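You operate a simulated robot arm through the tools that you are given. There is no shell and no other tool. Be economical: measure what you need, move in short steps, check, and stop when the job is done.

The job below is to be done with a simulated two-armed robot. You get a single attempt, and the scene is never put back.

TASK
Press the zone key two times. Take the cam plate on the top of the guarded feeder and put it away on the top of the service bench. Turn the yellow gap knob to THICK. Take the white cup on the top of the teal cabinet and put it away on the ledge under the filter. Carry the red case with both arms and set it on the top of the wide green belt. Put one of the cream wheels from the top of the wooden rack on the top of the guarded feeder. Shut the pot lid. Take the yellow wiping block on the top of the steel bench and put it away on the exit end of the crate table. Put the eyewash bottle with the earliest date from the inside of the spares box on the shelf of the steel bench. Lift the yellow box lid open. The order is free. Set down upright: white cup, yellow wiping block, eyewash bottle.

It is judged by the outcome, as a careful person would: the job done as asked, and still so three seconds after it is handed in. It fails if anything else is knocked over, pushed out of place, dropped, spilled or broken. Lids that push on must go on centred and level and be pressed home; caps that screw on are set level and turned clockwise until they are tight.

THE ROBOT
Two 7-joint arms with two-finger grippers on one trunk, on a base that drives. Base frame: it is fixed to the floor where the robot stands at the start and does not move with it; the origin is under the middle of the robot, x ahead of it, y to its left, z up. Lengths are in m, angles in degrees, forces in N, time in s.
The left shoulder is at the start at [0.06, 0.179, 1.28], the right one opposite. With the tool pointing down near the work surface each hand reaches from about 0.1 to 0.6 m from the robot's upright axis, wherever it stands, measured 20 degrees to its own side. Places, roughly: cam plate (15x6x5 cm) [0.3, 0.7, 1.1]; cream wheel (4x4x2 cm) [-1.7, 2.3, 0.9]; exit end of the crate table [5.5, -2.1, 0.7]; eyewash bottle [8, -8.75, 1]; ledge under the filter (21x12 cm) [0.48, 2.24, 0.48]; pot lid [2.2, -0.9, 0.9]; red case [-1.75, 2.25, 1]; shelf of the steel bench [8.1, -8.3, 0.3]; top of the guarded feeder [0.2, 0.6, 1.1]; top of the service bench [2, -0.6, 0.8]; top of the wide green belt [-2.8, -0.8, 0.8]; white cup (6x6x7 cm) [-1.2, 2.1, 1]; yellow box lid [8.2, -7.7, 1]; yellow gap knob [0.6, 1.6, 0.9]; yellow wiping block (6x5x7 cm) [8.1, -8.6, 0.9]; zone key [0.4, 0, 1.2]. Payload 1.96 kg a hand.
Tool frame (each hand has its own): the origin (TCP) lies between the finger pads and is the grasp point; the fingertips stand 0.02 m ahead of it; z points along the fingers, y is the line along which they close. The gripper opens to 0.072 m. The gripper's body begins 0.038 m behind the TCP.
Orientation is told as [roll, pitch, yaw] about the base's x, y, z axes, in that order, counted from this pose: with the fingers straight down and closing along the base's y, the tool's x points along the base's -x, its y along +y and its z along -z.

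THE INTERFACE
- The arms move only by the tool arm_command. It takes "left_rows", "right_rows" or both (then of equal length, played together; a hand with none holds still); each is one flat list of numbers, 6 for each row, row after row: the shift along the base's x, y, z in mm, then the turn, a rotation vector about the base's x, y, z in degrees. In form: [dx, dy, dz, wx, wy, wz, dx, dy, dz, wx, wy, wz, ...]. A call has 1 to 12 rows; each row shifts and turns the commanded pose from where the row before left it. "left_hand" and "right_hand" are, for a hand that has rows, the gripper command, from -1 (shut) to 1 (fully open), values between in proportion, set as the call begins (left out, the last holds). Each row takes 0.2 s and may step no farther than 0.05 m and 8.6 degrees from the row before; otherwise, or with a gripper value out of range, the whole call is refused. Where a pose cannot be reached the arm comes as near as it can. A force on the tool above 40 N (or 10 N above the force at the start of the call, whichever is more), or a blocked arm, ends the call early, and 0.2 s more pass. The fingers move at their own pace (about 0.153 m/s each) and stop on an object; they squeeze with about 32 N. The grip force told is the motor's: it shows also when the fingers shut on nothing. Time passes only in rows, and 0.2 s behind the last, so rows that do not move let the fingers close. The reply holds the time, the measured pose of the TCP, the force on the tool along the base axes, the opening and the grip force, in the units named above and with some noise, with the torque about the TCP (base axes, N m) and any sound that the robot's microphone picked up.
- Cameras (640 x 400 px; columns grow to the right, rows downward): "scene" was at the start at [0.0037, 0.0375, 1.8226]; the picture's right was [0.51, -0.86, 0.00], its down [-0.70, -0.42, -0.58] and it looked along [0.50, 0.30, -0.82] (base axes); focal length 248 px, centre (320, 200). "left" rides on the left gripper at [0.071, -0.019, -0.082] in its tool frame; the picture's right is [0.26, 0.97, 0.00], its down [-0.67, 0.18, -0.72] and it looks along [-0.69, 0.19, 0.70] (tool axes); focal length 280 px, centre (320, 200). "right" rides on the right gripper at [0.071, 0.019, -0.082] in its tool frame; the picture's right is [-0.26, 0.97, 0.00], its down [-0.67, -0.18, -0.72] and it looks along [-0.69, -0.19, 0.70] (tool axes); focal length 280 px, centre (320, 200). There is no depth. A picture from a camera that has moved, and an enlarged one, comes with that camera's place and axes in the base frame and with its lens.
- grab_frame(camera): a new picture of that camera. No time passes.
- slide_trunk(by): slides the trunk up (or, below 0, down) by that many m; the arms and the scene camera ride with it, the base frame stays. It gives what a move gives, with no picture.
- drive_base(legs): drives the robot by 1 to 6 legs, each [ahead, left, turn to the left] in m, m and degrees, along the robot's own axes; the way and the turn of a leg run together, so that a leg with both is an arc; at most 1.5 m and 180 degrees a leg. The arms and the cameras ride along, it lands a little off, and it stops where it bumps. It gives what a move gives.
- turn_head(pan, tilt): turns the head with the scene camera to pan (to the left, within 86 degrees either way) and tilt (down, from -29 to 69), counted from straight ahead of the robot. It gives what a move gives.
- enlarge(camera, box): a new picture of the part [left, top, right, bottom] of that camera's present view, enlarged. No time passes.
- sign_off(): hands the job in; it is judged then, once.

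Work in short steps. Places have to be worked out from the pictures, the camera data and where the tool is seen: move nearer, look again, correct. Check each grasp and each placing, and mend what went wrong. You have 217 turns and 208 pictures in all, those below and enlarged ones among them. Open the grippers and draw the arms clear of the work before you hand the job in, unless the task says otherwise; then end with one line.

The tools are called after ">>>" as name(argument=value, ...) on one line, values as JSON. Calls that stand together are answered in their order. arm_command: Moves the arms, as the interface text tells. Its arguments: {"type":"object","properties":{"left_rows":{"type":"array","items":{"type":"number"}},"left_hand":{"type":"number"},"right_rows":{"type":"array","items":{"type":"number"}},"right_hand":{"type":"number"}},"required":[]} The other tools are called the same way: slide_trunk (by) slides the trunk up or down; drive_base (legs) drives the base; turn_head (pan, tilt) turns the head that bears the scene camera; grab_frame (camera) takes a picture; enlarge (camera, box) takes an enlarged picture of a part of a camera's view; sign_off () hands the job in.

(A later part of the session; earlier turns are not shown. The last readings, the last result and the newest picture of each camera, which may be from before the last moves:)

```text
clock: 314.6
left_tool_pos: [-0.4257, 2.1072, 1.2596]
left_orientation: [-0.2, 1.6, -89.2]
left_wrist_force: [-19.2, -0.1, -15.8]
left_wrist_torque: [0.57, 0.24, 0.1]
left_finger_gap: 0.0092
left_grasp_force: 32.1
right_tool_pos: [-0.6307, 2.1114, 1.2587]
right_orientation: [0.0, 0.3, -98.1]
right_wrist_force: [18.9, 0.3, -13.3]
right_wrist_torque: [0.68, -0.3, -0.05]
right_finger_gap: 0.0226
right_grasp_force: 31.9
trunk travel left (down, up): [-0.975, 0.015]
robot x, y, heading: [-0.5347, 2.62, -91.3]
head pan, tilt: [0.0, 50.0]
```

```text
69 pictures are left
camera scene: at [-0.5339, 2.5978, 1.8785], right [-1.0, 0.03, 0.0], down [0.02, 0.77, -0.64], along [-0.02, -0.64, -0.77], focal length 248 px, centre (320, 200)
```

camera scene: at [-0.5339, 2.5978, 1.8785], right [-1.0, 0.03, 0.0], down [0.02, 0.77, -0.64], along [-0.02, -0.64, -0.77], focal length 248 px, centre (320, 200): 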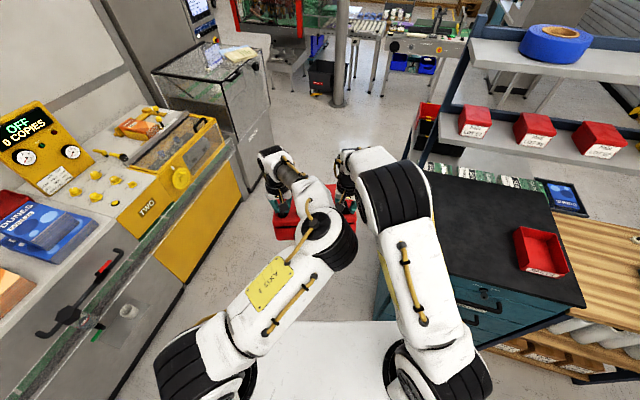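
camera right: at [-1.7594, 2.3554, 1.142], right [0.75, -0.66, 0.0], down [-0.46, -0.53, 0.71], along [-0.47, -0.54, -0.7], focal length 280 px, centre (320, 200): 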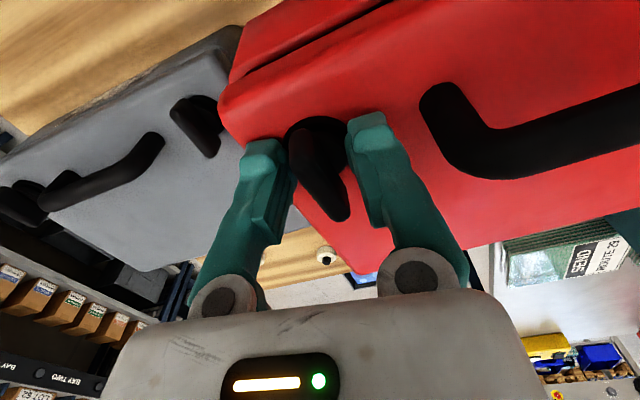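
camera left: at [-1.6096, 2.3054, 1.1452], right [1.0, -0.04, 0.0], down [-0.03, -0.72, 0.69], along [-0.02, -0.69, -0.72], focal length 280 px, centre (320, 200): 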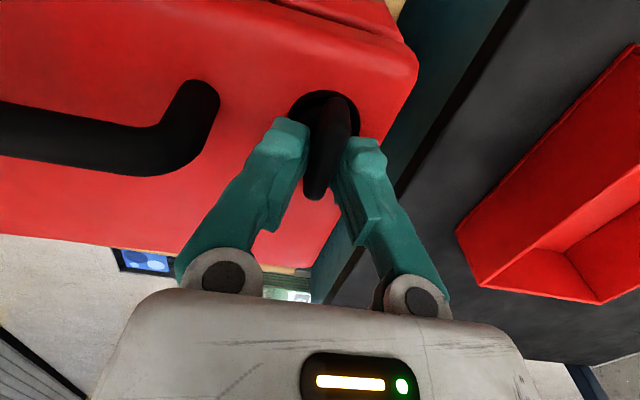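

The case rides well. I continue down the corridor, turn west and approach the belt.

>>> drive_base(legs=[[1.4, 0, 0], [0.85, 0.05, 0], [0, 0, -88], [1.3, 0, 0]])

>>> turn_head(pan=40, tilt=35)

>>> grab_frame(camera="scene")

```text
clock: 335.3
left_tool_pos: [-2.3122, 0.2881, 1.2601]
left_orientation: [-0.2, 1.7, -178.7]
left_wrist_force: [-0.5, 5.9, -15.6]
left_wrist_torque: [0.1, -0.57, 0.04]
left_finger_gap: 0.0093
left_grasp_force: 31.5
right_tool_pos: [-2.3085, 0.4934, 1.2594]
right_orientation: [0.0, 0.2, 172.6]
right_wrist_force: [0.3, -6.3, -13.1]
right_wrist_torque: [-0.09, -0.52, -0.08]
right_finger_gap: 0.0225
right_grasp_force: 32.0
trunk travel left (down, up): [-0.975, 0.015]
robot x, y, heading: [-1.7996, 0.4032, 179.4]
head pan, tilt: [0.0, 50.0]
```

```text
clock: 336.4
left_tool_pos: [-2.311, 0.29, 1.2597]
left_orientation: [-0.1, 1.7, -178.6]
left_wrist_force: [0.1, 0.2, -15.9]
left_wrist_torque: [0.01, -0.54, 0.07]
left_finger_gap: 0.0094
left_grasp_force: 32.7
right_tool_pos: [-2.3108, 0.4929, 1.2594]
right_orientation: [0.1, 0.2, 172.7]
right_wrist_force: [0.3, 0.6, -12.9]
right_wrist_torque: [0.01, -0.55, -0.07]
right_finger_gap: 0.0223
right_grasp_force: 31.8
trunk travel left (down, up): [-0.975, 0.015]
robot x, y, heading: [-1.7983, 0.4062, 179.4]
head pan, tilt: [40.0, 35.0]
```

```text
68 pictures are left
camera scene: at [-1.8112, 0.3483, 1.9003], right [-0.63, 0.77, 0.0], down [0.45, 0.36, -0.82], along [-0.63, -0.52, -0.58], focal length 248 px, centre (320, 200)
```

scene: 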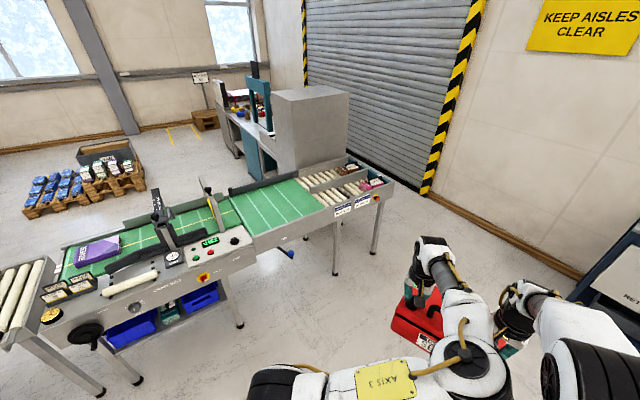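

I see the wide green belt: centre about (-2.77,-0.87), near edge from (-2.40,-0.71) to (-2.93,-0.53). I turn to face it and approach to about (-2.55,-0.33).

>>> drive_base(legs=[[0, 0, 69], [0, -0.42, 0], [0.95, 0, 0]])

>>> turn_head(pan=0, tilt=50)

>>> grab_frame(camera="scene")

```text
clock: 346.6
left_tool_pos: [-2.5951, -0.8417, 1.2598]
left_orientation: [-0.2, 1.6, -108.3]
left_wrist_force: [-1.1, 0.7, -15.8]
left_wrist_torque: [0.49, -0.11, 0.08]
left_finger_gap: 0.0093
left_grasp_force: 31.3
right_tool_pos: [-2.7871, -0.7718, 1.2585]
right_orientation: [0.0, 0.2, -117.2]
right_wrist_force: [0.7, 0.8, -13.5]
right_wrist_torque: [0.49, -0.24, -0.04]
right_finger_gap: 0.0222
right_grasp_force: 32.0
trunk travel left (down, up): [-0.975, 0.015]
robot x, y, heading: [-2.5284, -0.3246, -110.7]
head pan, tilt: [40.0, 35.0]
```

```text
clock: 347.6
left_tool_pos: [-2.597, -0.8428, 1.2595]
left_orientation: [-0.3, 1.7, -108.5]
left_wrist_force: [0.5, -0.1, -15.3]
left_wrist_torque: [0.46, -0.11, 0.07]
left_finger_gap: 0.0091
left_grasp_force: 32.8
right_tool_pos: [-2.7875, -0.7709, 1.2581]
right_orientation: [0.1, 0.3, -117.3]
right_wrist_force: [-0.5, 0.1, -13.9]
right_wrist_torque: [0.5, -0.18, -0.04]
right_finger_gap: 0.0223
right_grasp_force: 31.9
trunk travel left (down, up): [-0.975, 0.015]
robot x, y, heading: [-2.5291, -0.3218, -110.5]
head pan, tilt: [0.0, 50.0]
```

```text
67 pictures are left
camera scene: at [-2.5359, -0.3424, 1.8786], right [-0.94, 0.35, 0.0], down [0.27, 0.72, -0.64], along [-0.23, -0.6, -0.77], focal length 248 px, centre (320, 200)
```

scene: 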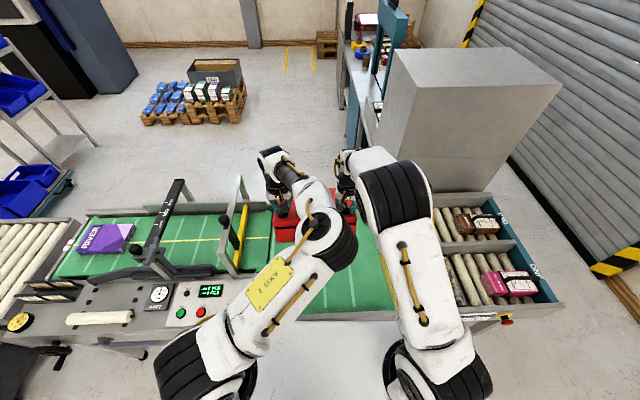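

The case hangs over the belt, clear of the divider rail. I lower the trunk 0.3 m.

>>> slide_trunk(by=-0.3)

>>> grab_frame(camera="left")

>>> grab_frame(camera="right")

```text
clock: 350.6
left_tool_pos: [-2.5959, -0.8428, 0.9594]
left_orientation: [-0.2, 1.8, -108.5]
left_wrist_force: [0.6, 0.4, -11.8]
left_wrist_torque: [0.41, -0.07, 0.05]
left_finger_gap: 0.0093
left_grasp_force: 31.7
right_tool_pos: [-2.7872, -0.7697, 0.9598]
right_orientation: [0.0, 0.3, -117.1]
right_wrist_force: [-0.9, 0.4, -13.2]
right_wrist_torque: [0.27, -0.03, -0.03]
right_finger_gap: 0.0218
right_grasp_force: 32.4
trunk travel left (down, up): [-0.675, 0.315]
robot x, y, heading: [-2.5331, -0.3225, -111.0]
head pan, tilt: [0.0, 50.0]
```

```text
66 pictures are left
camera left: at [-2.5902, -0.7696, 1.0448], right [1.0, -0.06, 0.0], down [-0.04, -0.72, 0.69], along [-0.04, -0.69, -0.72], focal length 280 px, centre (320, 200)
```

left: 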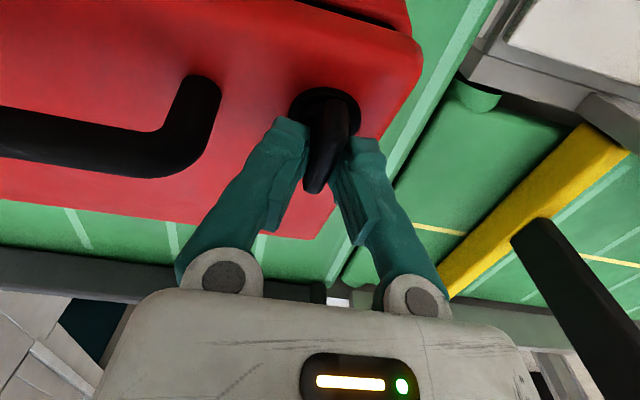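

```text
65 pictures are left
camera right: at [-2.7389, -0.7166, 1.0416], right [0.74, -0.67, 0.0], down [-0.47, -0.52, 0.71], along [-0.48, -0.53, -0.7], focal length 280 px, centre (320, 200)
```

right: 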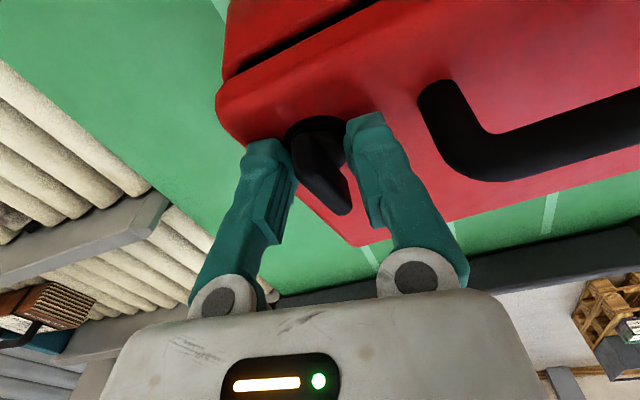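

Only a little more to go. I lower both hands together in small steps until the weight comes off.

>>> arm_command(right_rows=[0, 0, -5, 0, 0, 0, 0, 0, -5, 0, 0, 0, 0, 0, -5, 0, 0, 0, 0, 0, -5, 0, 0, 0, 0, 0, 0, 0, 0, 0], left_rows=[0, 0, -5, 0, 0, 0, 0, 0, -5, 0, 0, 0, 0, 0, -5, 0, 0, 0, 0, 0, -5, 0, 0, 0, 0, 0, 0, 0, 0, 0])

```text
clock: 351.8
left_tool_pos: [-2.5971, -0.8322, 0.9446]
left_orientation: [-0.1, 1.4, -108.5]
left_wrist_force: [-9.3, 24.7, 24.2]
left_wrist_torque: [0.42, 0.06, 0.15]
left_finger_gap: 0.0094
left_grasp_force: 31.9
right_tool_pos: [-2.7882, -0.7601, 0.9436]
right_orientation: [0.2, -0.2, -117.2]
right_wrist_force: [-3.9, 12.1, -4.8]
right_wrist_torque: [-0.44, 0.33, -0.03]
right_finger_gap: 0.0209
right_grasp_force: 32.0
trunk travel left (down, up): [-0.675, 0.315]
robot x, y, heading: [-2.5277, -0.3182, -110.6]
head pan, tilt: [0.0, 50.0]
```

The far edge touched first (the case hangs slightly nose-down). I lower a bit more, yielding toward me.

>>> arm_command(right_rows=[1, 4, -3, 0, 0, 0, 1, 4, -3, 0, 0, 0, 0, 0, 0, 0, 0, 0], left_rows=[1, 4, -2, 0, 0, 0, 1, 4, -2, 0, 0, 0, 0, 0, 0, 0, 0, 0])

>>> grab_frame(camera="right")

```text
clock: 352.6
left_tool_pos: [-2.5927, -0.8289, 0.9374]
left_orientation: [-0.1, 1.4, -108.4]
left_wrist_force: [-6.2, -3.6, -10.3]
left_wrist_torque: [-0.4, 0.2, 0.08]
left_finger_gap: 0.0089
left_grasp_force: 32.2
right_tool_pos: [-2.7851, -0.7586, 0.9351]
right_orientation: [0.1, 0.0, -117.2]
right_wrist_force: [-3.1, 20.0, 8.9]
right_wrist_torque: [-0.2, 0.44, -0.01]
right_finger_gap: 0.0217
right_grasp_force: 32.2
trunk travel left (down, up): [-0.675, 0.315]
robot x, y, heading: [-2.5294, -0.322, -110.5]
head pan, tilt: [0.0, 50.0]
```

```text
64 pictures are left
camera right: at [-2.7364, -0.7049, 1.0174], right [0.74, -0.67, 0.0], down [-0.47, -0.52, 0.71], along [-0.48, -0.53, -0.7], focal length 280 px, centre (320, 200)
```

right: 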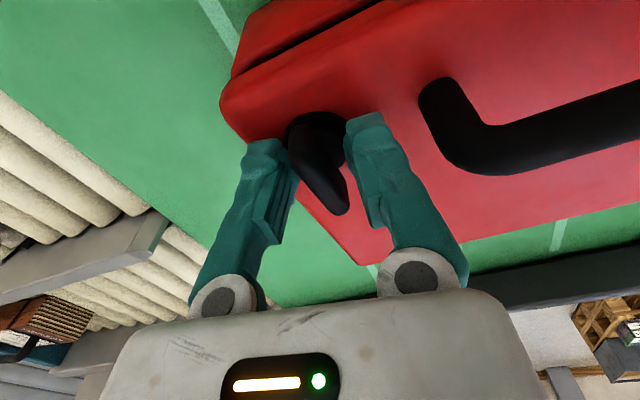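

>>> arm_command(right_rows=[0, 3, -3, 0, 0, 0, 0, 2, -3, 0, 0, 0, 0, 0, 0, 0, 0, 0], left_rows=[0, 0, -4, 0, 0, 0, 0, 0, -4, 0, 0, 0, 0, 0, 0, 0, 0, 0])

>>> grab_frame(camera="scene")

```text
clock: 353.3
left_tool_pos: [-2.5912, -0.8275, 0.933]
left_orientation: [-0.2, 1.8, -108.4]
left_wrist_force: [2.4, 11.2, 5.4]
left_wrist_torque: [-0.25, 0.17, -0.01]
left_finger_gap: 0.0093
left_grasp_force: 32.6
right_tool_pos: [-2.7808, -0.7531, 0.9303]
right_orientation: [0.1, -0.1, -116.9]
right_wrist_force: [1.3, 8.4, 2.9]
right_wrist_torque: [-0.45, 0.46, 0.02]
right_finger_gap: 0.0215
right_grasp_force: 32.2
trunk travel left (down, up): [-0.675, 0.315]
robot x, y, heading: [-2.5285, -0.3233, -110.5]
head pan, tilt: [0.0, 50.0]
stopped in row 3 (left hand): the force on the tool passed its limit at 43 N (the readings are from after the stop); the commanded pose is now the measured one
```

```text
63 pictures are left
camera scene: at [-2.533, -0.3317, 1.5788], right [-0.94, 0.35, 0.0], down [0.27, 0.72, -0.65], along [-0.23, -0.6, -0.76], focal length 248 px, centre (320, 200)
```

scene: 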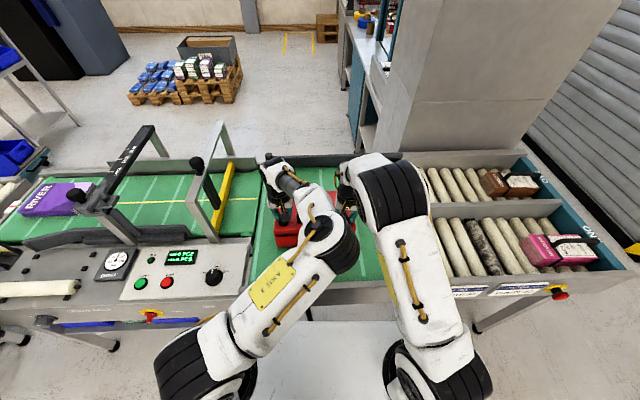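

The weight is off both hands. I release both.

>>> arm_command(right_rows=[0, 0, 0, 0, 0, 0, 0, 0, 0, 0, 0, 0, 0, 0, 0, 0, 0, 0], left_rows=[0, 0, 0, 0, 0, 0, 0, 0, 0, 0, 0, 0, 0, 0, 0, 0, 0, 0], right_hand=0.5, left_hand=0.5)

>>> arm_command(right_rows=[0, 0, 20, 0, 0, 0, 0, 0, 40, 0, 0, 0, 0, 0, 45, 0, 0, 0, -5, 10, 45, 0, 0, 0, -5, 20, 40, 0, 0, 0], left_rows=[0, 0, 20, 0, 0, 0, 0, 0, 40, 0, 0, 0, 0, 0, 45, 0, 0, 0, 20, 5, 40, 0, 0, 0, 30, 5, 35, 0, 0, 0])

>>> grab_frame(camera="scene")

```text
clock: 354.1
left_tool_pos: [-2.5909, -0.8319, 0.9305]
left_orientation: [-0.2, 2.0, -108.3]
left_wrist_force: [-0.4, 0.2, -0.8]
left_wrist_torque: [-0.01, -0.02, -0.01]
left_finger_gap: 0.0539
left_grasp_force: 0.1
right_tool_pos: [-2.782, -0.7589, 0.9283]
right_orientation: [0.0, 0.0, -117.0]
right_wrist_force: [-0.3, -0.8, -0.3]
right_wrist_torque: [-0.01, 0.02, 0.0]
right_finger_gap: 0.0537
right_grasp_force: 0.1
trunk travel left (down, up): [-0.675, 0.315]
robot x, y, heading: [-2.5316, -0.3238, -110.6]
head pan, tilt: [0.0, 50.0]
```

```text
clock: 355.3
left_tool_pos: [-2.5404, -0.8188, 1.1109]
left_orientation: [-0.2, 1.7, -108.3]
left_wrist_force: [0.6, 0.7, 0.7]
left_wrist_torque: [-0.04, 0.01, -0.02]
left_finger_gap: 0.0539
left_grasp_force: 0.0
right_tool_pos: [-2.7764, -0.7312, 1.1172]
right_orientation: [0.1, -0.1, -117.3]
right_wrist_force: [0.3, -0.1, -0.5]
right_wrist_torque: [-0.03, 0.0, 0.0]
right_finger_gap: 0.054
right_grasp_force: 0.1
right hand out of reach, approached as far as the arm can: row 5
trunk travel left (down, up): [-0.675, 0.315]
robot x, y, heading: [-2.5297, -0.3203, -110.5]
head pan, tilt: [0.0, 50.0]
```

```text
62 pictures are left
camera scene: at [-2.5324, -0.3356, 1.5786], right [-0.94, 0.35, 0.0], down [0.27, 0.72, -0.64], along [-0.23, -0.6, -0.77], focal length 248 px, centre (320, 200)
```

scene: 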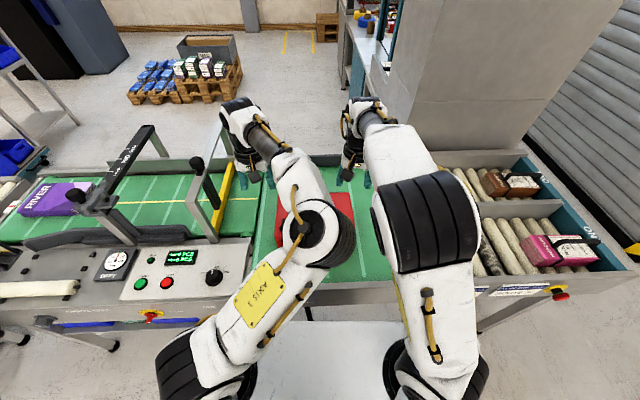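

The red case rests on the wide green belt. Now the long trip: I back off, turn east, and go through the passage toward the service bench side.

>>> drive_base(legs=[[-0.45, 0, 0], [0, 0, 90], [0.95, 0.19, 0], [0.95, 0.19, 0], [1.015, -0.45, 0], [1.39, -0.165, 0]])

>>> turn_head(pan=-20, tilt=12)

>>> grab_frame(camera="scene")

```text
clock: 382.8
left_tool_pos: [2.057, -1.5722, 1.1093]
left_orientation: [-0.2, 1.8, -16.2]
left_wrist_force: [-0.4, 0.3, 0.4]
left_wrist_torque: [0.0, -0.01, -0.01]
left_finger_gap: 0.0541
left_grasp_force: 0.0
right_tool_pos: [1.9802, -1.8112, 1.1174]
right_orientation: [0.1, 0.0, -25.3]
right_wrist_force: [-0.2, 0.8, -0.6]
right_wrist_torque: [-0.01, 0.01, 0.02]
right_finger_gap: 0.0539
right_grasp_force: 0.1
trunk travel left (down, up): [-0.675, 0.315]
robot x, y, heading: [1.5609, -1.5782, -18.4]
head pan, tilt: [0.0, 50.0]
```

```text
clock: 383.8
left_tool_pos: [2.0571, -1.5722, 1.11]
left_orientation: [-0.3, 1.8, -16.2]
left_wrist_force: [0.4, 0.2, 0.0]
left_wrist_torque: [0.01, -0.01, -0.04]
left_finger_gap: 0.054
left_grasp_force: 0.0
right_tool_pos: [1.9792, -1.8108, 1.1181]
right_orientation: [0.0, 0.0, -25.3]
right_wrist_force: [0.3, 0.2, -0.4]
right_wrist_torque: [-0.01, 0.03, 0.01]
right_finger_gap: 0.0539
right_grasp_force: 0.2
trunk travel left (down, up): [-0.675, 0.315]
robot x, y, heading: [1.562, -1.5782, -18.5]
head pan, tilt: [-20.0, 12.0]
```

```text
61 pictures are left
camera scene: at [1.5767, -1.617, 1.6372], right [-0.62, -0.78, 0.0], down [-0.16, 0.13, -0.98], along [0.77, -0.61, -0.21], focal length 248 px, centre (320, 200)
```

scene: 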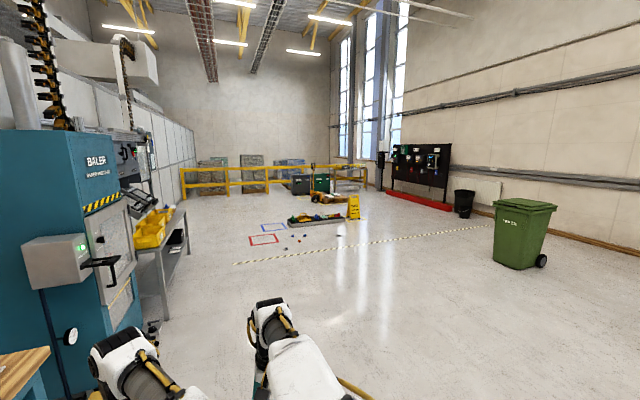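

The hall is open. I turn south-east and drive about 6 m, to the right of the yellow sign.

>>> drive_base(legs=[[0, 0, -37.5], [1.5, 0, 0], [1.5, 0, 0], [1.5, 0, 0], [1.3, 0, 0]])

>>> turn_head(pan=20, tilt=15)

>>> grab_frame(camera="scene")

```text
clock: 413.2
left_tool_pos: [5.1187, -6.7401, 1.1103]
left_orientation: [-0.2, 1.8, -53.9]
left_wrist_force: [0.5, 0.3, -0.1]
left_wrist_torque: [0.0, 0.0, 0.0]
left_finger_gap: 0.0538
left_grasp_force: 0.0
right_tool_pos: [4.9101, -6.8815, 1.1171]
right_orientation: [0.1, 0.0, -63.0]
right_wrist_force: [-0.1, -0.8, -0.1]
right_wrist_torque: [0.02, 0.0, -0.02]
right_finger_gap: 0.0542
right_grasp_force: 0.0
trunk travel left (down, up): [-0.675, 0.315]
robot x, y, heading: [4.7233, -6.4398, -56.2]
head pan, tilt: [-20.0, 12.0]
```

```text
clock: 414.3
left_tool_pos: [5.1179, -6.7411, 1.1094]
left_orientation: [-0.3, 1.8, -54.0]
left_wrist_force: [0.0, -0.5, -0.8]
left_wrist_torque: [0.03, 0.03, 0.01]
left_finger_gap: 0.0538
left_grasp_force: 0.2
right_tool_pos: [4.9108, -6.8835, 1.117]
right_orientation: [0.1, 0.0, -63.0]
right_wrist_force: [-0.1, -0.5, -0.2]
right_wrist_torque: [-0.04, 0.02, -0.01]
right_finger_gap: 0.0537
right_grasp_force: 0.1
trunk travel left (down, up): [-0.675, 0.315]
robot x, y, heading: [4.7168, -6.4371, -56.1]
head pan, tilt: [20.0, 15.0]
```

```text
60 pictures are left
camera scene: at [4.7642, -6.4457, 1.6324], right [-0.59, -0.81, 0.0], down [-0.21, 0.15, -0.97], along [0.78, -0.57, -0.26], focal length 248 px, centre (320, 200)
```

scene: 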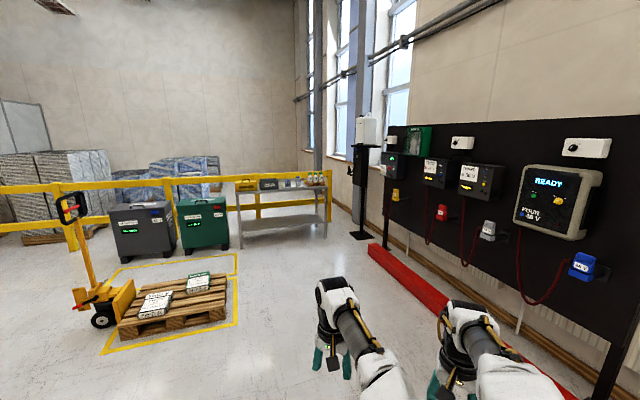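

The steel bench stands ahead, front edge from about (8.18,-7.48) to (7.9,-8.84). I drive toward it and face it.

>>> drive_base(legs=[[0, 0, 44], [1.0, -1.25, 0], [1.45, 0, 0]])

>>> turn_head(pan=0, tilt=30)

>>> grab_frame(camera="scene")

```text
refused: leg 2 is longer than a leg can be; nothing moved
```

```text
clock: 415.1
left_tool_pos: [5.118, -6.7412, 1.1101]
left_orientation: [-0.2, 1.8, -54.0]
left_wrist_force: [-0.7, 0.5, 0.2]
left_wrist_torque: [-0.03, 0.01, 0.04]
left_finger_gap: 0.0542
left_grasp_force: 0.1
right_tool_pos: [4.9106, -6.8818, 1.118]
right_orientation: [0.1, -0.1, -62.9]
right_wrist_force: [0.2, -0.3, 0.4]
right_wrist_torque: [0.02, 0.01, -0.01]
right_finger_gap: 0.054
right_grasp_force: 0.0
trunk travel left (down, up): [-0.675, 0.315]
robot x, y, heading: [4.7227, -6.4414, -56.0]
head pan, tilt: [0.0, 30.0]
```

```text
59 pictures are left
camera scene: at [4.7392, -6.4655, 1.6082], right [-0.83, -0.56, 0.0], down [-0.28, 0.41, -0.87], along [0.48, -0.72, -0.5], focal length 248 px, centre (320, 200)
```

scene: 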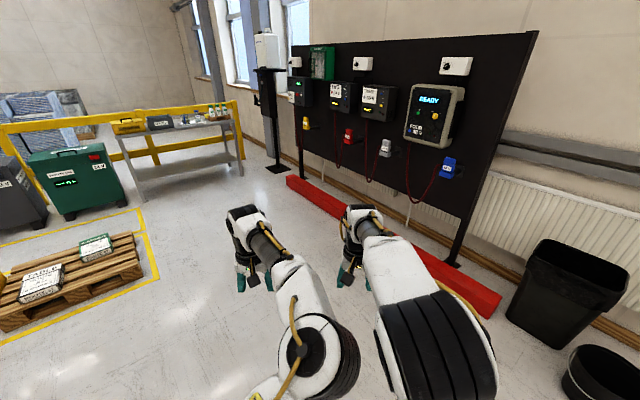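

Leg 2 was too long; I split it.

>>> drive_base(legs=[[0, 0, 44], [0.9, -1.0, 0], [1.2, -0.25, 0], [0.4, 0, 0]])

>>> grab_frame(camera="scene")

```text
clock: 431.6
left_tool_pos: [7.3702, -8.1223, 1.1089]
left_orientation: [-0.2, 1.8, -10.0]
left_wrist_force: [0.7, 1.0, 0.3]
left_wrist_torque: [0.0, 0.04, 0.04]
left_finger_gap: 0.0537
left_grasp_force: 0.1
right_tool_pos: [7.3187, -8.3688, 1.1166]
right_orientation: [0.1, 0.1, -19.0]
right_wrist_force: [-0.1, 0.7, -0.4]
right_wrist_torque: [0.01, 0.0, -0.04]
right_finger_gap: 0.0538
right_grasp_force: 0.1
trunk travel left (down, up): [-0.675, 0.315]
robot x, y, heading: [6.8757, -8.1863, -12.1]
head pan, tilt: [0.0, 30.0]
```

```text
58 pictures are left
camera scene: at [6.9075, -8.1899, 1.6082], right [-0.21, -0.98, 0.0], down [-0.49, 0.11, -0.87], along [0.85, -0.18, -0.5], focal length 248 px, centre (320, 200)
```

scene: 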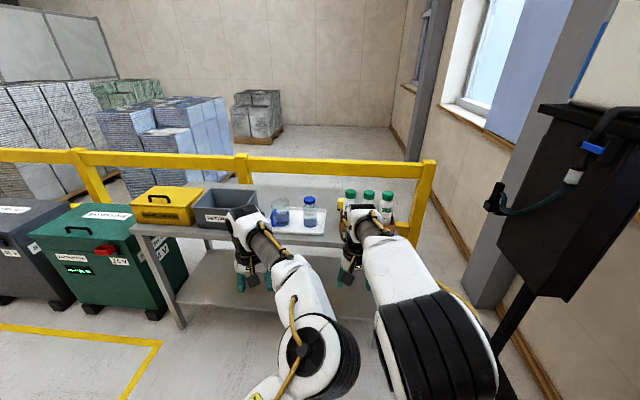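

The bench shows: yellow box (left), grey box, jars on a tray, and green-capped bottles at the right. I raise the trunk 0.2 m, then approach the right part.

>>> slide_trunk(by=0.2)

>>> drive_base(legs=[[0.5, -0.2, 0]])

>>> grab_frame(camera="right")

```text
clock: 433.8
left_tool_pos: [7.3703, -8.1244, 1.3093]
left_orientation: [-0.2, 1.8, -10.0]
left_wrist_force: [0.2, -0.8, -0.2]
left_wrist_torque: [0.0, 0.02, -0.01]
left_finger_gap: 0.054
left_grasp_force: 0.0
right_tool_pos: [7.3196, -8.3694, 1.3175]
right_orientation: [0.1, -0.1, -19.0]
right_wrist_force: [-0.6, 0.7, 0.2]
right_wrist_torque: [0.0, 0.0, -0.04]
right_finger_gap: 0.0539
right_grasp_force: 0.1
trunk travel left (down, up): [-0.875, 0.115]
robot x, y, heading: [6.8744, -8.1817, -12.1]
head pan, tilt: [0.0, 30.0]
```

```text
clock: 436.9
left_tool_pos: [7.8148, -8.4294, 1.3104]
left_orientation: [-0.2, 1.8, -10.2]
left_wrist_force: [0.1, 0.4, 0.7]
left_wrist_torque: [0.03, 0.02, -0.01]
left_finger_gap: 0.0539
left_grasp_force: 0.0
right_tool_pos: [7.7628, -8.6753, 1.3175]
right_orientation: [0.2, -0.1, -19.1]
right_wrist_force: [0.0, 0.8, -0.5]
right_wrist_torque: [0.01, 0.0, 0.01]
right_finger_gap: 0.0541
right_grasp_force: 0.1
trunk travel left (down, up): [-0.875, 0.115]
robot x, y, heading: [7.3199, -8.4858, -12.2]
head pan, tilt: [0.0, 30.0]
```

```text
57 pictures are left
camera right: at [7.7006, -8.6339, 1.3997], right [0.56, 0.83, 0.0], down [0.58, -0.4, 0.72], along [0.59, -0.4, -0.7], focal length 280 px, centre (320, 200)
```

right: 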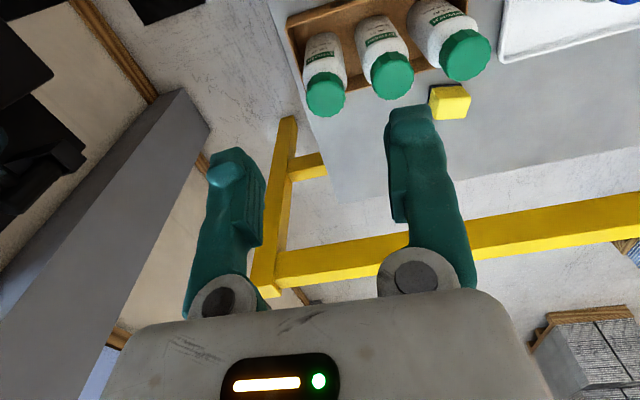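

Three bottles stand in a brown box and the yellow block is behind it. I enlarge the labels to read the dates.

>>> enlarge(camera="right", box=[280, 0, 500, 130])

>>> enlarge(camera="scene", box=[240, 180, 440, 330])

```text
2.91 times, centred on (390, 65) of right
camera zoom: at [7.7006, -8.6339, 1.3997], right [0.56, 0.83, 0.0], down [0.58, -0.4, 0.72], along [0.59, -0.4, -0.7], focal length 816 px, centre (116, 593)
```

zoom: 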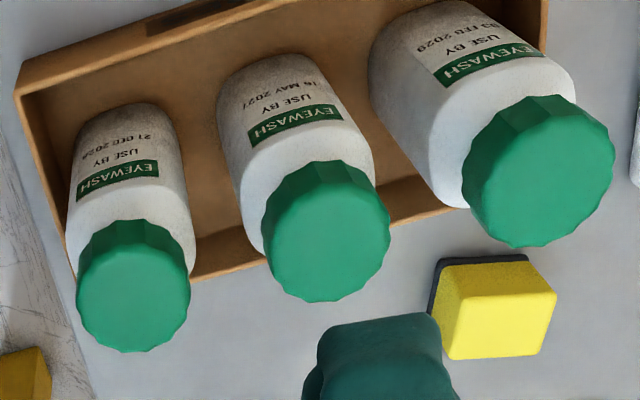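

```text
2.67 times, centred on (340, 255) of scene
camera zoom: at [7.3507, -8.494, 1.8082], right [-0.21, -0.98, 0.0], down [-0.49, 0.11, -0.87], along [0.85, -0.19, -0.5], focal length 662 px, centre (267, 53)
```

zoom: 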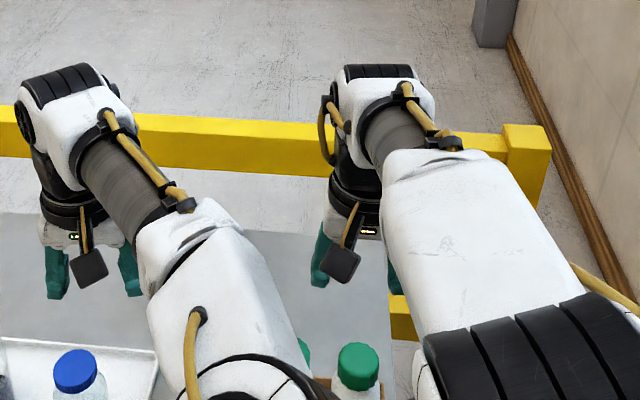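

Dates are almost legible; I zoom further on the first two.

>>> enlarge(camera="right", box=[300, 20, 420, 80])

```text
5.33 times, centred on (360, 50) of right
camera zoom: at [7.7006, -8.6339, 1.3997], right [0.56, 0.83, 0.0], down [0.58, -0.4, 0.72], along [0.59, -0.4, -0.7], focal length 1495 px, centre (107, 1000)
```

zoom: 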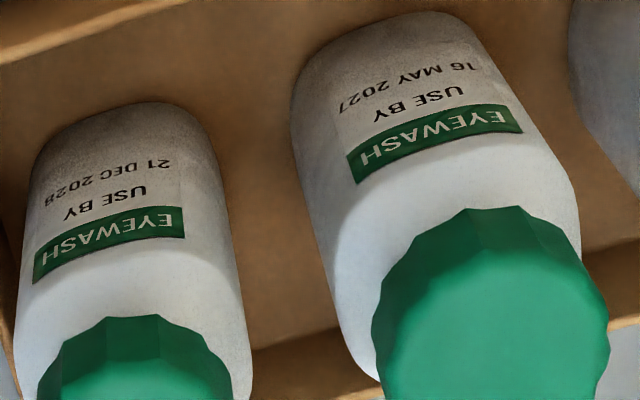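

Dates: 03 FEB 2029, 16 MAY 2027, and 21 DEC 2028 (to be confirmed closer). I tilt the right hand 45° and take a nearer view of the caps and labels.

>>> arm_command(right_rows=[-8, 8, -15, -2.44, -7.09, 0, -8, 8, -15, -2.44, -7.09, 0, -8, 8, -15, -2.44, -7.09, 0, -8, 8, -15, -2.44, -7.09, 0, -8, 8, -15, -2.44, -7.09, 0, -8, 8, -15, -2.44, -7.09, 0, 0, 0, 0, 0, 0, 0], right_hand=1)

>>> grab_frame(camera="right")

```text
clock: 438.2
left_tool_pos: [7.8163, -8.4296, 1.3084]
left_orientation: [0.0, 2.0, -10.1]
left_wrist_force: [0.8, 0.2, -0.4]
left_wrist_torque: [-0.02, 0.02, -0.02]
left_finger_gap: 0.054
left_grasp_force: 0.0
right_tool_pos: [7.7307, -8.7136, 1.2811]
right_orientation: [6.0, -44.0, -35.3]
right_wrist_force: [-0.2, 0.5, -0.6]
right_wrist_torque: [0.03, -0.01, 0.0]
right_finger_gap: 0.0719
right_grasp_force: 0.1
trunk travel left (down, up): [-0.875, 0.115]
robot x, y, heading: [7.3204, -8.4869, -12.6]
head pan, tilt: [0.0, 30.0]
stopped in row 6 (right hand): the arm was blocked; the commanded pose is now the measured one
```

```text
53 pictures are left
camera right: at [7.6484, -8.6426, 1.2924], right [0.65, 0.71, 0.25], down [-0.14, -0.21, 0.97], along [0.74, -0.67, -0.03], focal length 280 px, centre (320, 200)
```

right: 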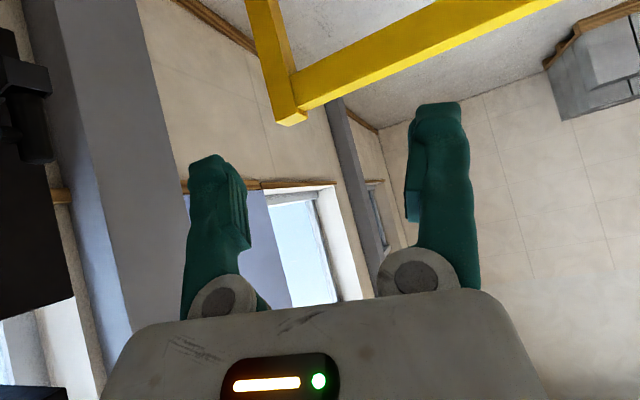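

The left elbow blocked the right arm again. I move the left hand outward first, then fix the right hand's pose and lower it.

>>> arm_command(left_rows=[0, 40, 0, 0, 0, 0, 0, 45, 0, 0, 0, 0, 0, 45, 0, 0, 0, 0, 0, 45, 0, 0, 0, 0, 0, 45, 0, 0, 0, 0, 0, 0, 0, 0, 0, 0, 0, 0, 0, 0, 0, 0, 0, 0, 0, 0, 0, 0], right_rows=[0, 0, 0, 0, 0, 0, 0, 0, 0, 0, 0, 0, 0, 0, 0, 0, 0, 0, 1, 28, -28, -2, 0.7, 6, 1, 28, -28, -2, 0.7, 6, 1, 28, -28, 0, 0, 0, 1, 28, -28, 0, 0, 0, 0, 0, 0, 0, 0, 0])

>>> grab_frame(camera="right")

```text
clock: 440.0
left_tool_pos: [7.8186, -8.209, 1.309]
left_orientation: [0.2, 2.0, -10.2]
left_wrist_force: [-0.4, 0.2, -0.3]
left_wrist_torque: [-0.02, -0.02, 0.02]
left_finger_gap: 0.0538
left_grasp_force: 0.0
right_tool_pos: [7.7374, -8.6007, 1.1658]
right_orientation: [0.2, -44.5, -19.1]
right_wrist_force: [0.7, -0.7, 0.0]
right_wrist_torque: [-0.01, 0.02, 0.0]
right_finger_gap: 0.0719
right_grasp_force: 0.0
trunk travel left (down, up): [-0.875, 0.115]
robot x, y, heading: [7.3187, -8.4907, -12.3]
head pan, tilt: [0.0, 30.0]
```

```text
52 pictures are left
camera right: at [7.64, -8.5475, 1.1754], right [0.49, 0.85, 0.18], down [-0.08, -0.17, 0.98], along [0.87, -0.5, -0.01], focal length 280 px, centre (320, 200)
```

right: 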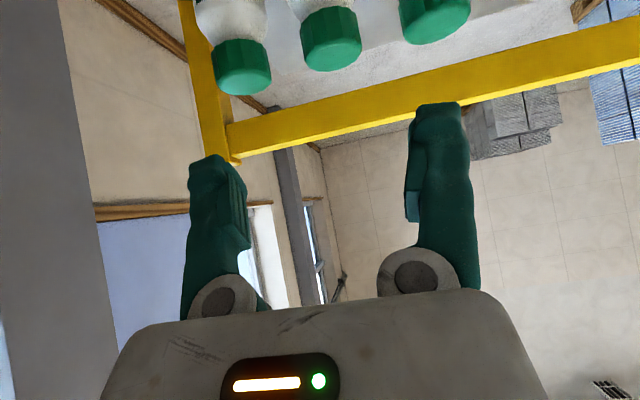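

Cap 2 triangulates to (7.871,-8.638, ~1.03). Before choosing I lower the hand in front of the box to read the labels straight on.

>>> arm_command(right_rows=[-11, 0, -37, 0, 0, 0, -11, 0, -37, 0, 0, 0, -11, 0, -37, 0, 0, 0, -11, 0, -37, 0, 0, 0, -11, 0, -37, 0, 0, 0])

>>> enlarge(camera="right", box=[230, 90, 420, 210])

```text
clock: 441.4
left_tool_pos: [7.8119, -8.1906, 1.3098]
left_orientation: [0.1, 1.9, -7.6]
left_wrist_force: [-0.4, -0.5, -0.8]
left_wrist_torque: [-0.01, -0.01, 0.06]
left_finger_gap: 0.054
left_grasp_force: 0.2
right_tool_pos: [7.7092, -8.5707, 1.0266]
right_orientation: [12.5, -45.7, -30.1]
right_wrist_force: [-0.3, -0.1, 0.6]
right_wrist_torque: [0.01, 0.05, -0.02]
right_finger_gap: 0.0719
right_grasp_force: 0.0
trunk travel left (down, up): [-0.875, 0.115]
robot x, y, heading: [7.3215, -8.486, -12.5]
head pan, tilt: [0.0, 30.0]
stopped in row 5 (right hand): the arm was blocked; the commanded pose is now the measured one
```

```text
3.33 times, centred on (325, 150) of right
camera zoom: at [7.613, -8.5153, 1.0355], right [0.5, 0.8, 0.33], down [-0.17, -0.29, 0.94], along [0.85, -0.53, -0.01], focal length 935 px, centre (303, 367)
```

zoom: 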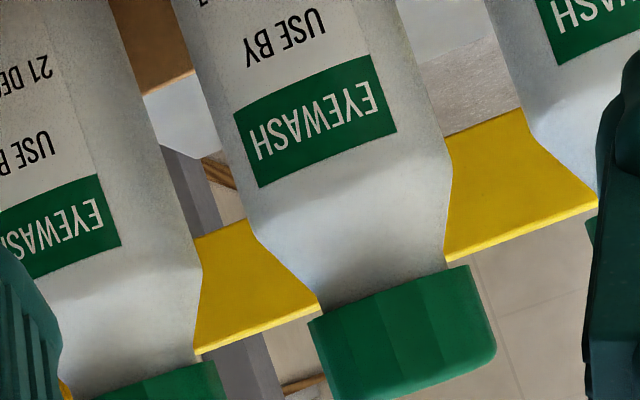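

>>> enlarge(camera="right", box=[190, 30, 390, 150])

```text
3.20 times, centred on (290, 90) of right
camera zoom: at [7.613, -8.5153, 1.0355], right [0.5, 0.8, 0.33], down [-0.17, -0.29, 0.94], along [0.85, -0.53, -0.01], focal length 897 px, centre (416, 552)
```

zoom: 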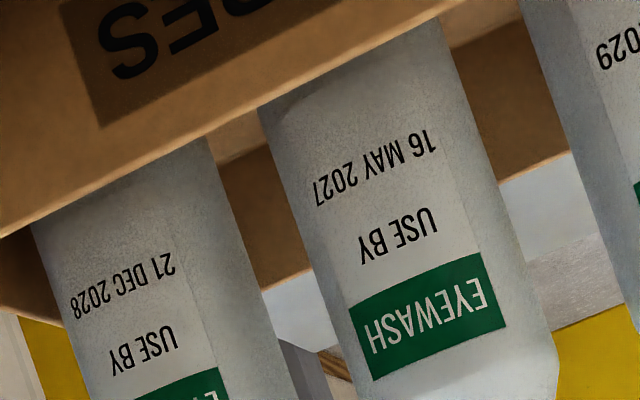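

Clear: 16 MAY 2027 (middle) is the earliest; the others are 2028 and 2029. To free the elbows I raise the hand and shift the base left and back so the bottle lies on the right arm's own side.

>>> arm_command(right_rows=[-10, 0, 40, 0, 0, 0, -10, -5, 40, -4, 1.5, 3, -5, -5, 30, -4, 1.5, 3])

>>> drive_base(legs=[[-0.06, 0.19, 0]])

>>> arm_command(right_rows=[10, -40, 0, 0, 0, 0, 10, -40, 0, 0, 0, 0, 10, -40, 0, 0, 0, 0, 10, -40, 0, 0, 0, 0, 10, -20, 0, 0, 0, 0, 0, 0, 0, 0, 0, 0])

>>> grab_frame(camera="right")

```text
clock: 442.2
left_tool_pos: [7.8132, -8.1941, 1.3113]
left_orientation: [0.2, 2.0, -7.9]
left_wrist_force: [-0.4, 0.7, -0.1]
left_wrist_torque: [-0.01, 0.01, 0.02]
left_finger_gap: 0.0539
left_grasp_force: 0.1
right_tool_pos: [7.6837, -8.5813, 1.1378]
right_orientation: [0.6, -46.1, -15.2]
right_wrist_force: [0.6, 0.6, 0.0]
right_wrist_torque: [0.0, -0.01, 0.0]
right_finger_gap: 0.072
right_grasp_force: 0.0
trunk travel left (down, up): [-0.875, 0.115]
robot x, y, heading: [7.3204, -8.4896, -12.4]
head pan, tilt: [0.0, 30.0]
```

```text
clock: 443.8
left_tool_pos: [7.7948, -7.9994, 1.3093]
left_orientation: [0.1, 2.0, -8.0]
left_wrist_force: [-0.2, -0.6, -0.5]
left_wrist_torque: [0.02, 0.01, 0.01]
left_finger_gap: 0.054
left_grasp_force: 0.1
right_tool_pos: [7.6651, -8.3858, 1.1382]
right_orientation: [0.6, -46.0, -15.4]
right_wrist_force: [-0.2, 0.1, -0.4]
right_wrist_torque: [0.0, -0.01, 0.02]
right_finger_gap: 0.072
right_grasp_force: 0.1
trunk travel left (down, up): [-0.875, 0.115]
robot x, y, heading: [7.2996, -8.2942, -12.3]
head pan, tilt: [0.0, 30.0]
```

```text
clock: 445.1
left_tool_pos: [7.7952, -7.9989, 1.3102]
left_orientation: [0.2, 2.0, -8.0]
left_wrist_force: [-0.8, -0.6, 1.0]
left_wrist_torque: [0.0, -0.01, 0.0]
left_finger_gap: 0.0537
left_grasp_force: 0.0
right_tool_pos: [7.6943, -8.499, 1.1385]
right_orientation: [0.4, -46.1, -15.5]
right_wrist_force: [0.1, 0.4, -0.1]
right_wrist_torque: [-0.01, 0.0, 0.01]
right_finger_gap: 0.0721
right_grasp_force: 0.0
right hand out of reach, approached as far as the arm can: row 3, 4, 5
trunk travel left (down, up): [-0.875, 0.115]
robot x, y, heading: [7.297, -8.2891, -12.3]
head pan, tilt: [0.0, 30.0]
```

```text
49 pictures are left
camera right: at [7.5955, -8.4529, 1.145], right [0.43, 0.88, 0.19], down [-0.1, -0.17, 0.98], along [0.9, -0.44, 0.01], focal length 280 px, centre (320, 200)
```

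right: 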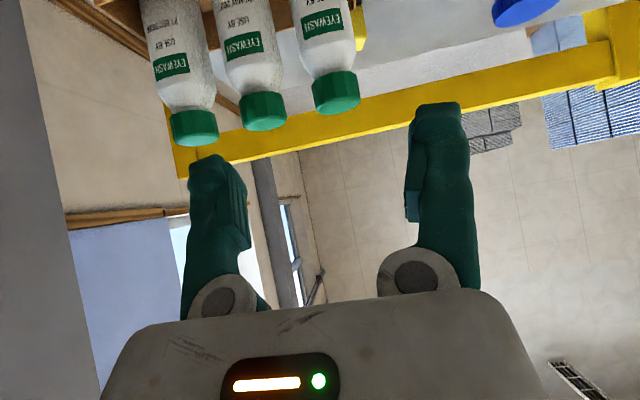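

A wrist limit held it back; I let the yaw go to -25° and move to the pre-grasp point 12 cm before the middle cap.

>>> arm_command(right_rows=[0, 0, 0, 0, 0, -5, 25, -26, -4.5, 0, 0, -5, 25, -26, -4.5, 0, 0, 0, 25, -26, -4.5, 0, 0, 0, 25, -26, -4.5, 0, 0, 0, 0, 0, 0, 0, 0, 0])

>>> grab_frame(camera="right")

```text
clock: 446.6
left_tool_pos: [7.7943, -7.9964, 1.3094]
left_orientation: [0.1, 2.0, -8.1]
left_wrist_force: [0.0, -0.3, 0.0]
left_wrist_torque: [0.01, 0.01, 0.01]
left_finger_gap: 0.0539
left_grasp_force: 0.0
right_tool_pos: [7.8026, -8.5885, 1.1291]
right_orientation: [0.2, -46.3, -25.6]
right_wrist_force: [-0.5, -0.2, 0.3]
right_wrist_torque: [0.01, -0.03, 0.01]
right_finger_gap: 0.0721
right_grasp_force: 0.1
right hand out of reach, approached as far as the arm can: row 5
trunk travel left (down, up): [-0.875, 0.115]
robot x, y, heading: [7.3041, -8.2875, -12.5]
head pan, tilt: [0.0, 30.0]
```

```text
48 pictures are left
camera right: at [7.7127, -8.5251, 1.1344], right [0.58, 0.79, 0.19], down [-0.12, -0.15, 0.98], along [0.81, -0.59, 0.01], focal length 280 px, centre (320, 200)
```

right: 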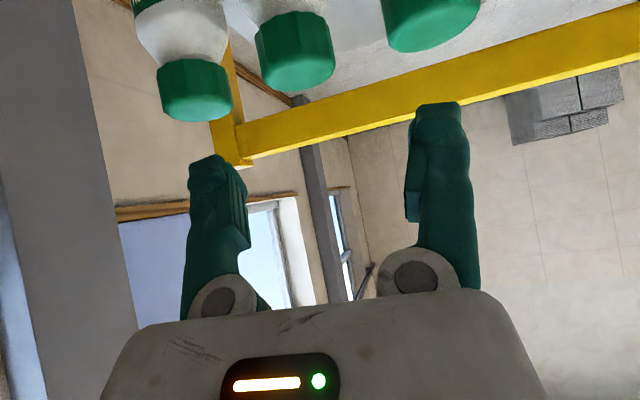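

The middle cap is confirmed at (7.87,-8.637,~1.035). I shift 15 mm right, then move in along the finger axis.

>>> arm_command(right_rows=[-6.3, -13.2, -8, 0, 0, 0, 0, 0, -8, 0, 0, 0, 24, -11.5, -26, 0, 0, 0, 16, -7.7, -17, 0, 0, 0, 0, 0, 0, 0, 0, 0])

>>> grab_frame(camera="right")

```text
clock: 447.8
left_tool_pos: [7.7939, -7.9982, 1.3092]
left_orientation: [0.1, 1.9, -8.0]
left_wrist_force: [-0.3, -0.8, -0.1]
left_wrist_torque: [0.03, 0.01, 0.01]
left_finger_gap: 0.0541
left_grasp_force: 0.1
right_tool_pos: [7.8444, -8.6037, 1.0767]
right_orientation: [0.2, -46.1, -25.6]
right_wrist_force: [0.5, 0.4, -0.1]
right_wrist_torque: [0.02, -0.02, -0.03]
right_finger_gap: 0.072
right_grasp_force: 0.0
right hand out of reach, approached as far as the arm can: row 1, 4
trunk travel left (down, up): [-0.875, 0.115]
robot x, y, heading: [7.3028, -8.2935, -12.5]
head pan, tilt: [0.0, 30.0]
```

```text
47 pictures are left
camera right: at [7.7537, -8.5409, 1.0829], right [0.58, 0.79, 0.19], down [-0.12, -0.15, 0.98], along [0.81, -0.59, 0.01], focal length 280 px, centre (320, 200)
```

right: 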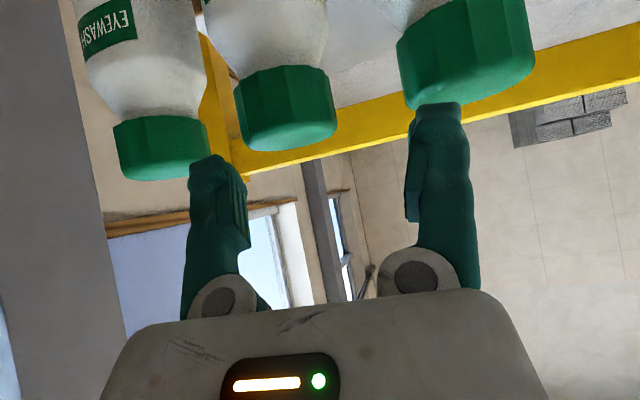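

The arm is at its reach limit and drifts left. I back the hand off, move the base 7 cm ahead and 5 cm right, and re-aim.

>>> arm_command(right_rows=[-37, 19, 20, 0, 0, 0, -37, 19, 20, 0, 0, 0, -37, 19, 10, 0, 0, 0])

>>> drive_base(legs=[[0.07, -0.05, 0]])

>>> grab_frame(camera="right")

```text
clock: 448.6
left_tool_pos: [7.7934, -7.9969, 1.3102]
left_orientation: [0.1, 2.0, -7.9]
left_wrist_force: [-0.4, -0.1, -0.1]
left_wrist_torque: [0.02, -0.02, 0.0]
left_finger_gap: 0.054
left_grasp_force: 0.1
right_tool_pos: [7.7315, -8.5481, 1.1276]
right_orientation: [0.4, -46.0, -25.3]
right_wrist_force: [-0.4, -0.4, 0.1]
right_wrist_torque: [0.02, 0.0, -0.01]
right_finger_gap: 0.072
right_grasp_force: 0.1
trunk travel left (down, up): [-0.875, 0.115]
robot x, y, heading: [7.2989, -8.2901, -12.5]
head pan, tilt: [0.0, 30.0]
```

```text
clock: 449.6
left_tool_pos: [7.8516, -8.0596, 1.3092]
left_orientation: [0.1, 1.9, -8.1]
left_wrist_force: [0.5, 0.1, 0.5]
left_wrist_torque: [0.01, 0.04, 0.0]
left_finger_gap: 0.0539
left_grasp_force: 0.0
right_tool_pos: [7.7889, -8.6111, 1.1267]
right_orientation: [0.4, -46.0, -25.4]
right_wrist_force: [-0.1, 0.0, 1.2]
right_wrist_torque: [0.01, 0.0, -0.01]
right_finger_gap: 0.072
right_grasp_force: 0.1
trunk travel left (down, up): [-0.875, 0.115]
robot x, y, heading: [7.3582, -8.3524, -12.7]
head pan, tilt: [0.0, 30.0]
```

```text
46 pictures are left
camera right: at [7.6977, -8.5475, 1.1329], right [0.57, 0.8, 0.19], down [-0.12, -0.15, 0.98], along [0.81, -0.58, 0.01], focal length 280 px, centre (320, 200)
```

right: 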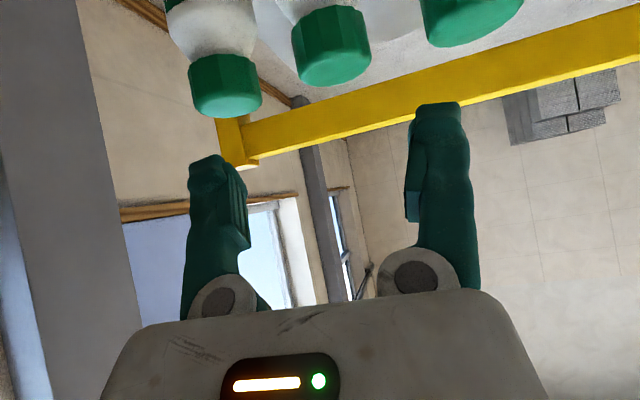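

Now well placed: 9 mm left correction, then in along the axis.

>>> arm_command(right_rows=[3.9, 8.1, -8, 0, 0, 0, 24, -11.5, -27, 0, 0, 0, 24, -11.5, -27, 0, 0, 0, 0, 0, 0, 0, 0, 0])

>>> grab_frame(camera="right")

```text
clock: 450.6
left_tool_pos: [7.8499, -8.0601, 1.3101]
left_orientation: [0.1, 2.0, -8.0]
left_wrist_force: [-0.5, 0.2, -0.4]
left_wrist_torque: [-0.03, -0.01, 0.0]
left_finger_gap: 0.0541
left_grasp_force: 0.0
right_tool_pos: [7.8399, -8.6254, 1.065]
right_orientation: [0.5, -46.2, -25.3]
right_wrist_force: [0.4, 1.1, 0.4]
right_wrist_torque: [0.02, -0.01, -0.02]
right_finger_gap: 0.0717
right_grasp_force: 0.1
trunk travel left (down, up): [-0.875, 0.115]
robot x, y, heading: [7.3577, -8.356, -12.5]
head pan, tilt: [0.0, 30.0]
```

```text
45 pictures are left
camera right: at [7.749, -8.5633, 1.0706], right [0.57, 0.8, 0.19], down [-0.12, -0.15, 0.98], along [0.81, -0.58, 0.01], focal length 280 px, centre (320, 200)
```

right: 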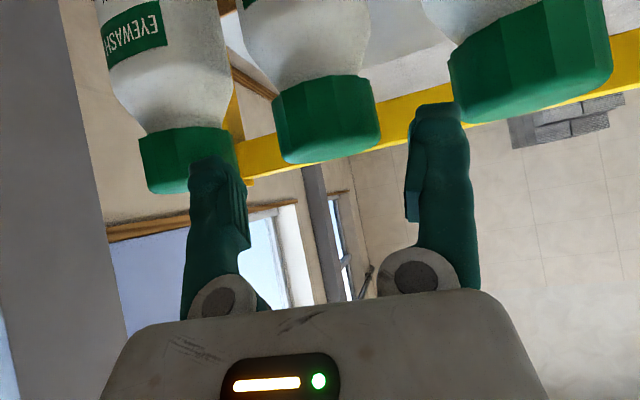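

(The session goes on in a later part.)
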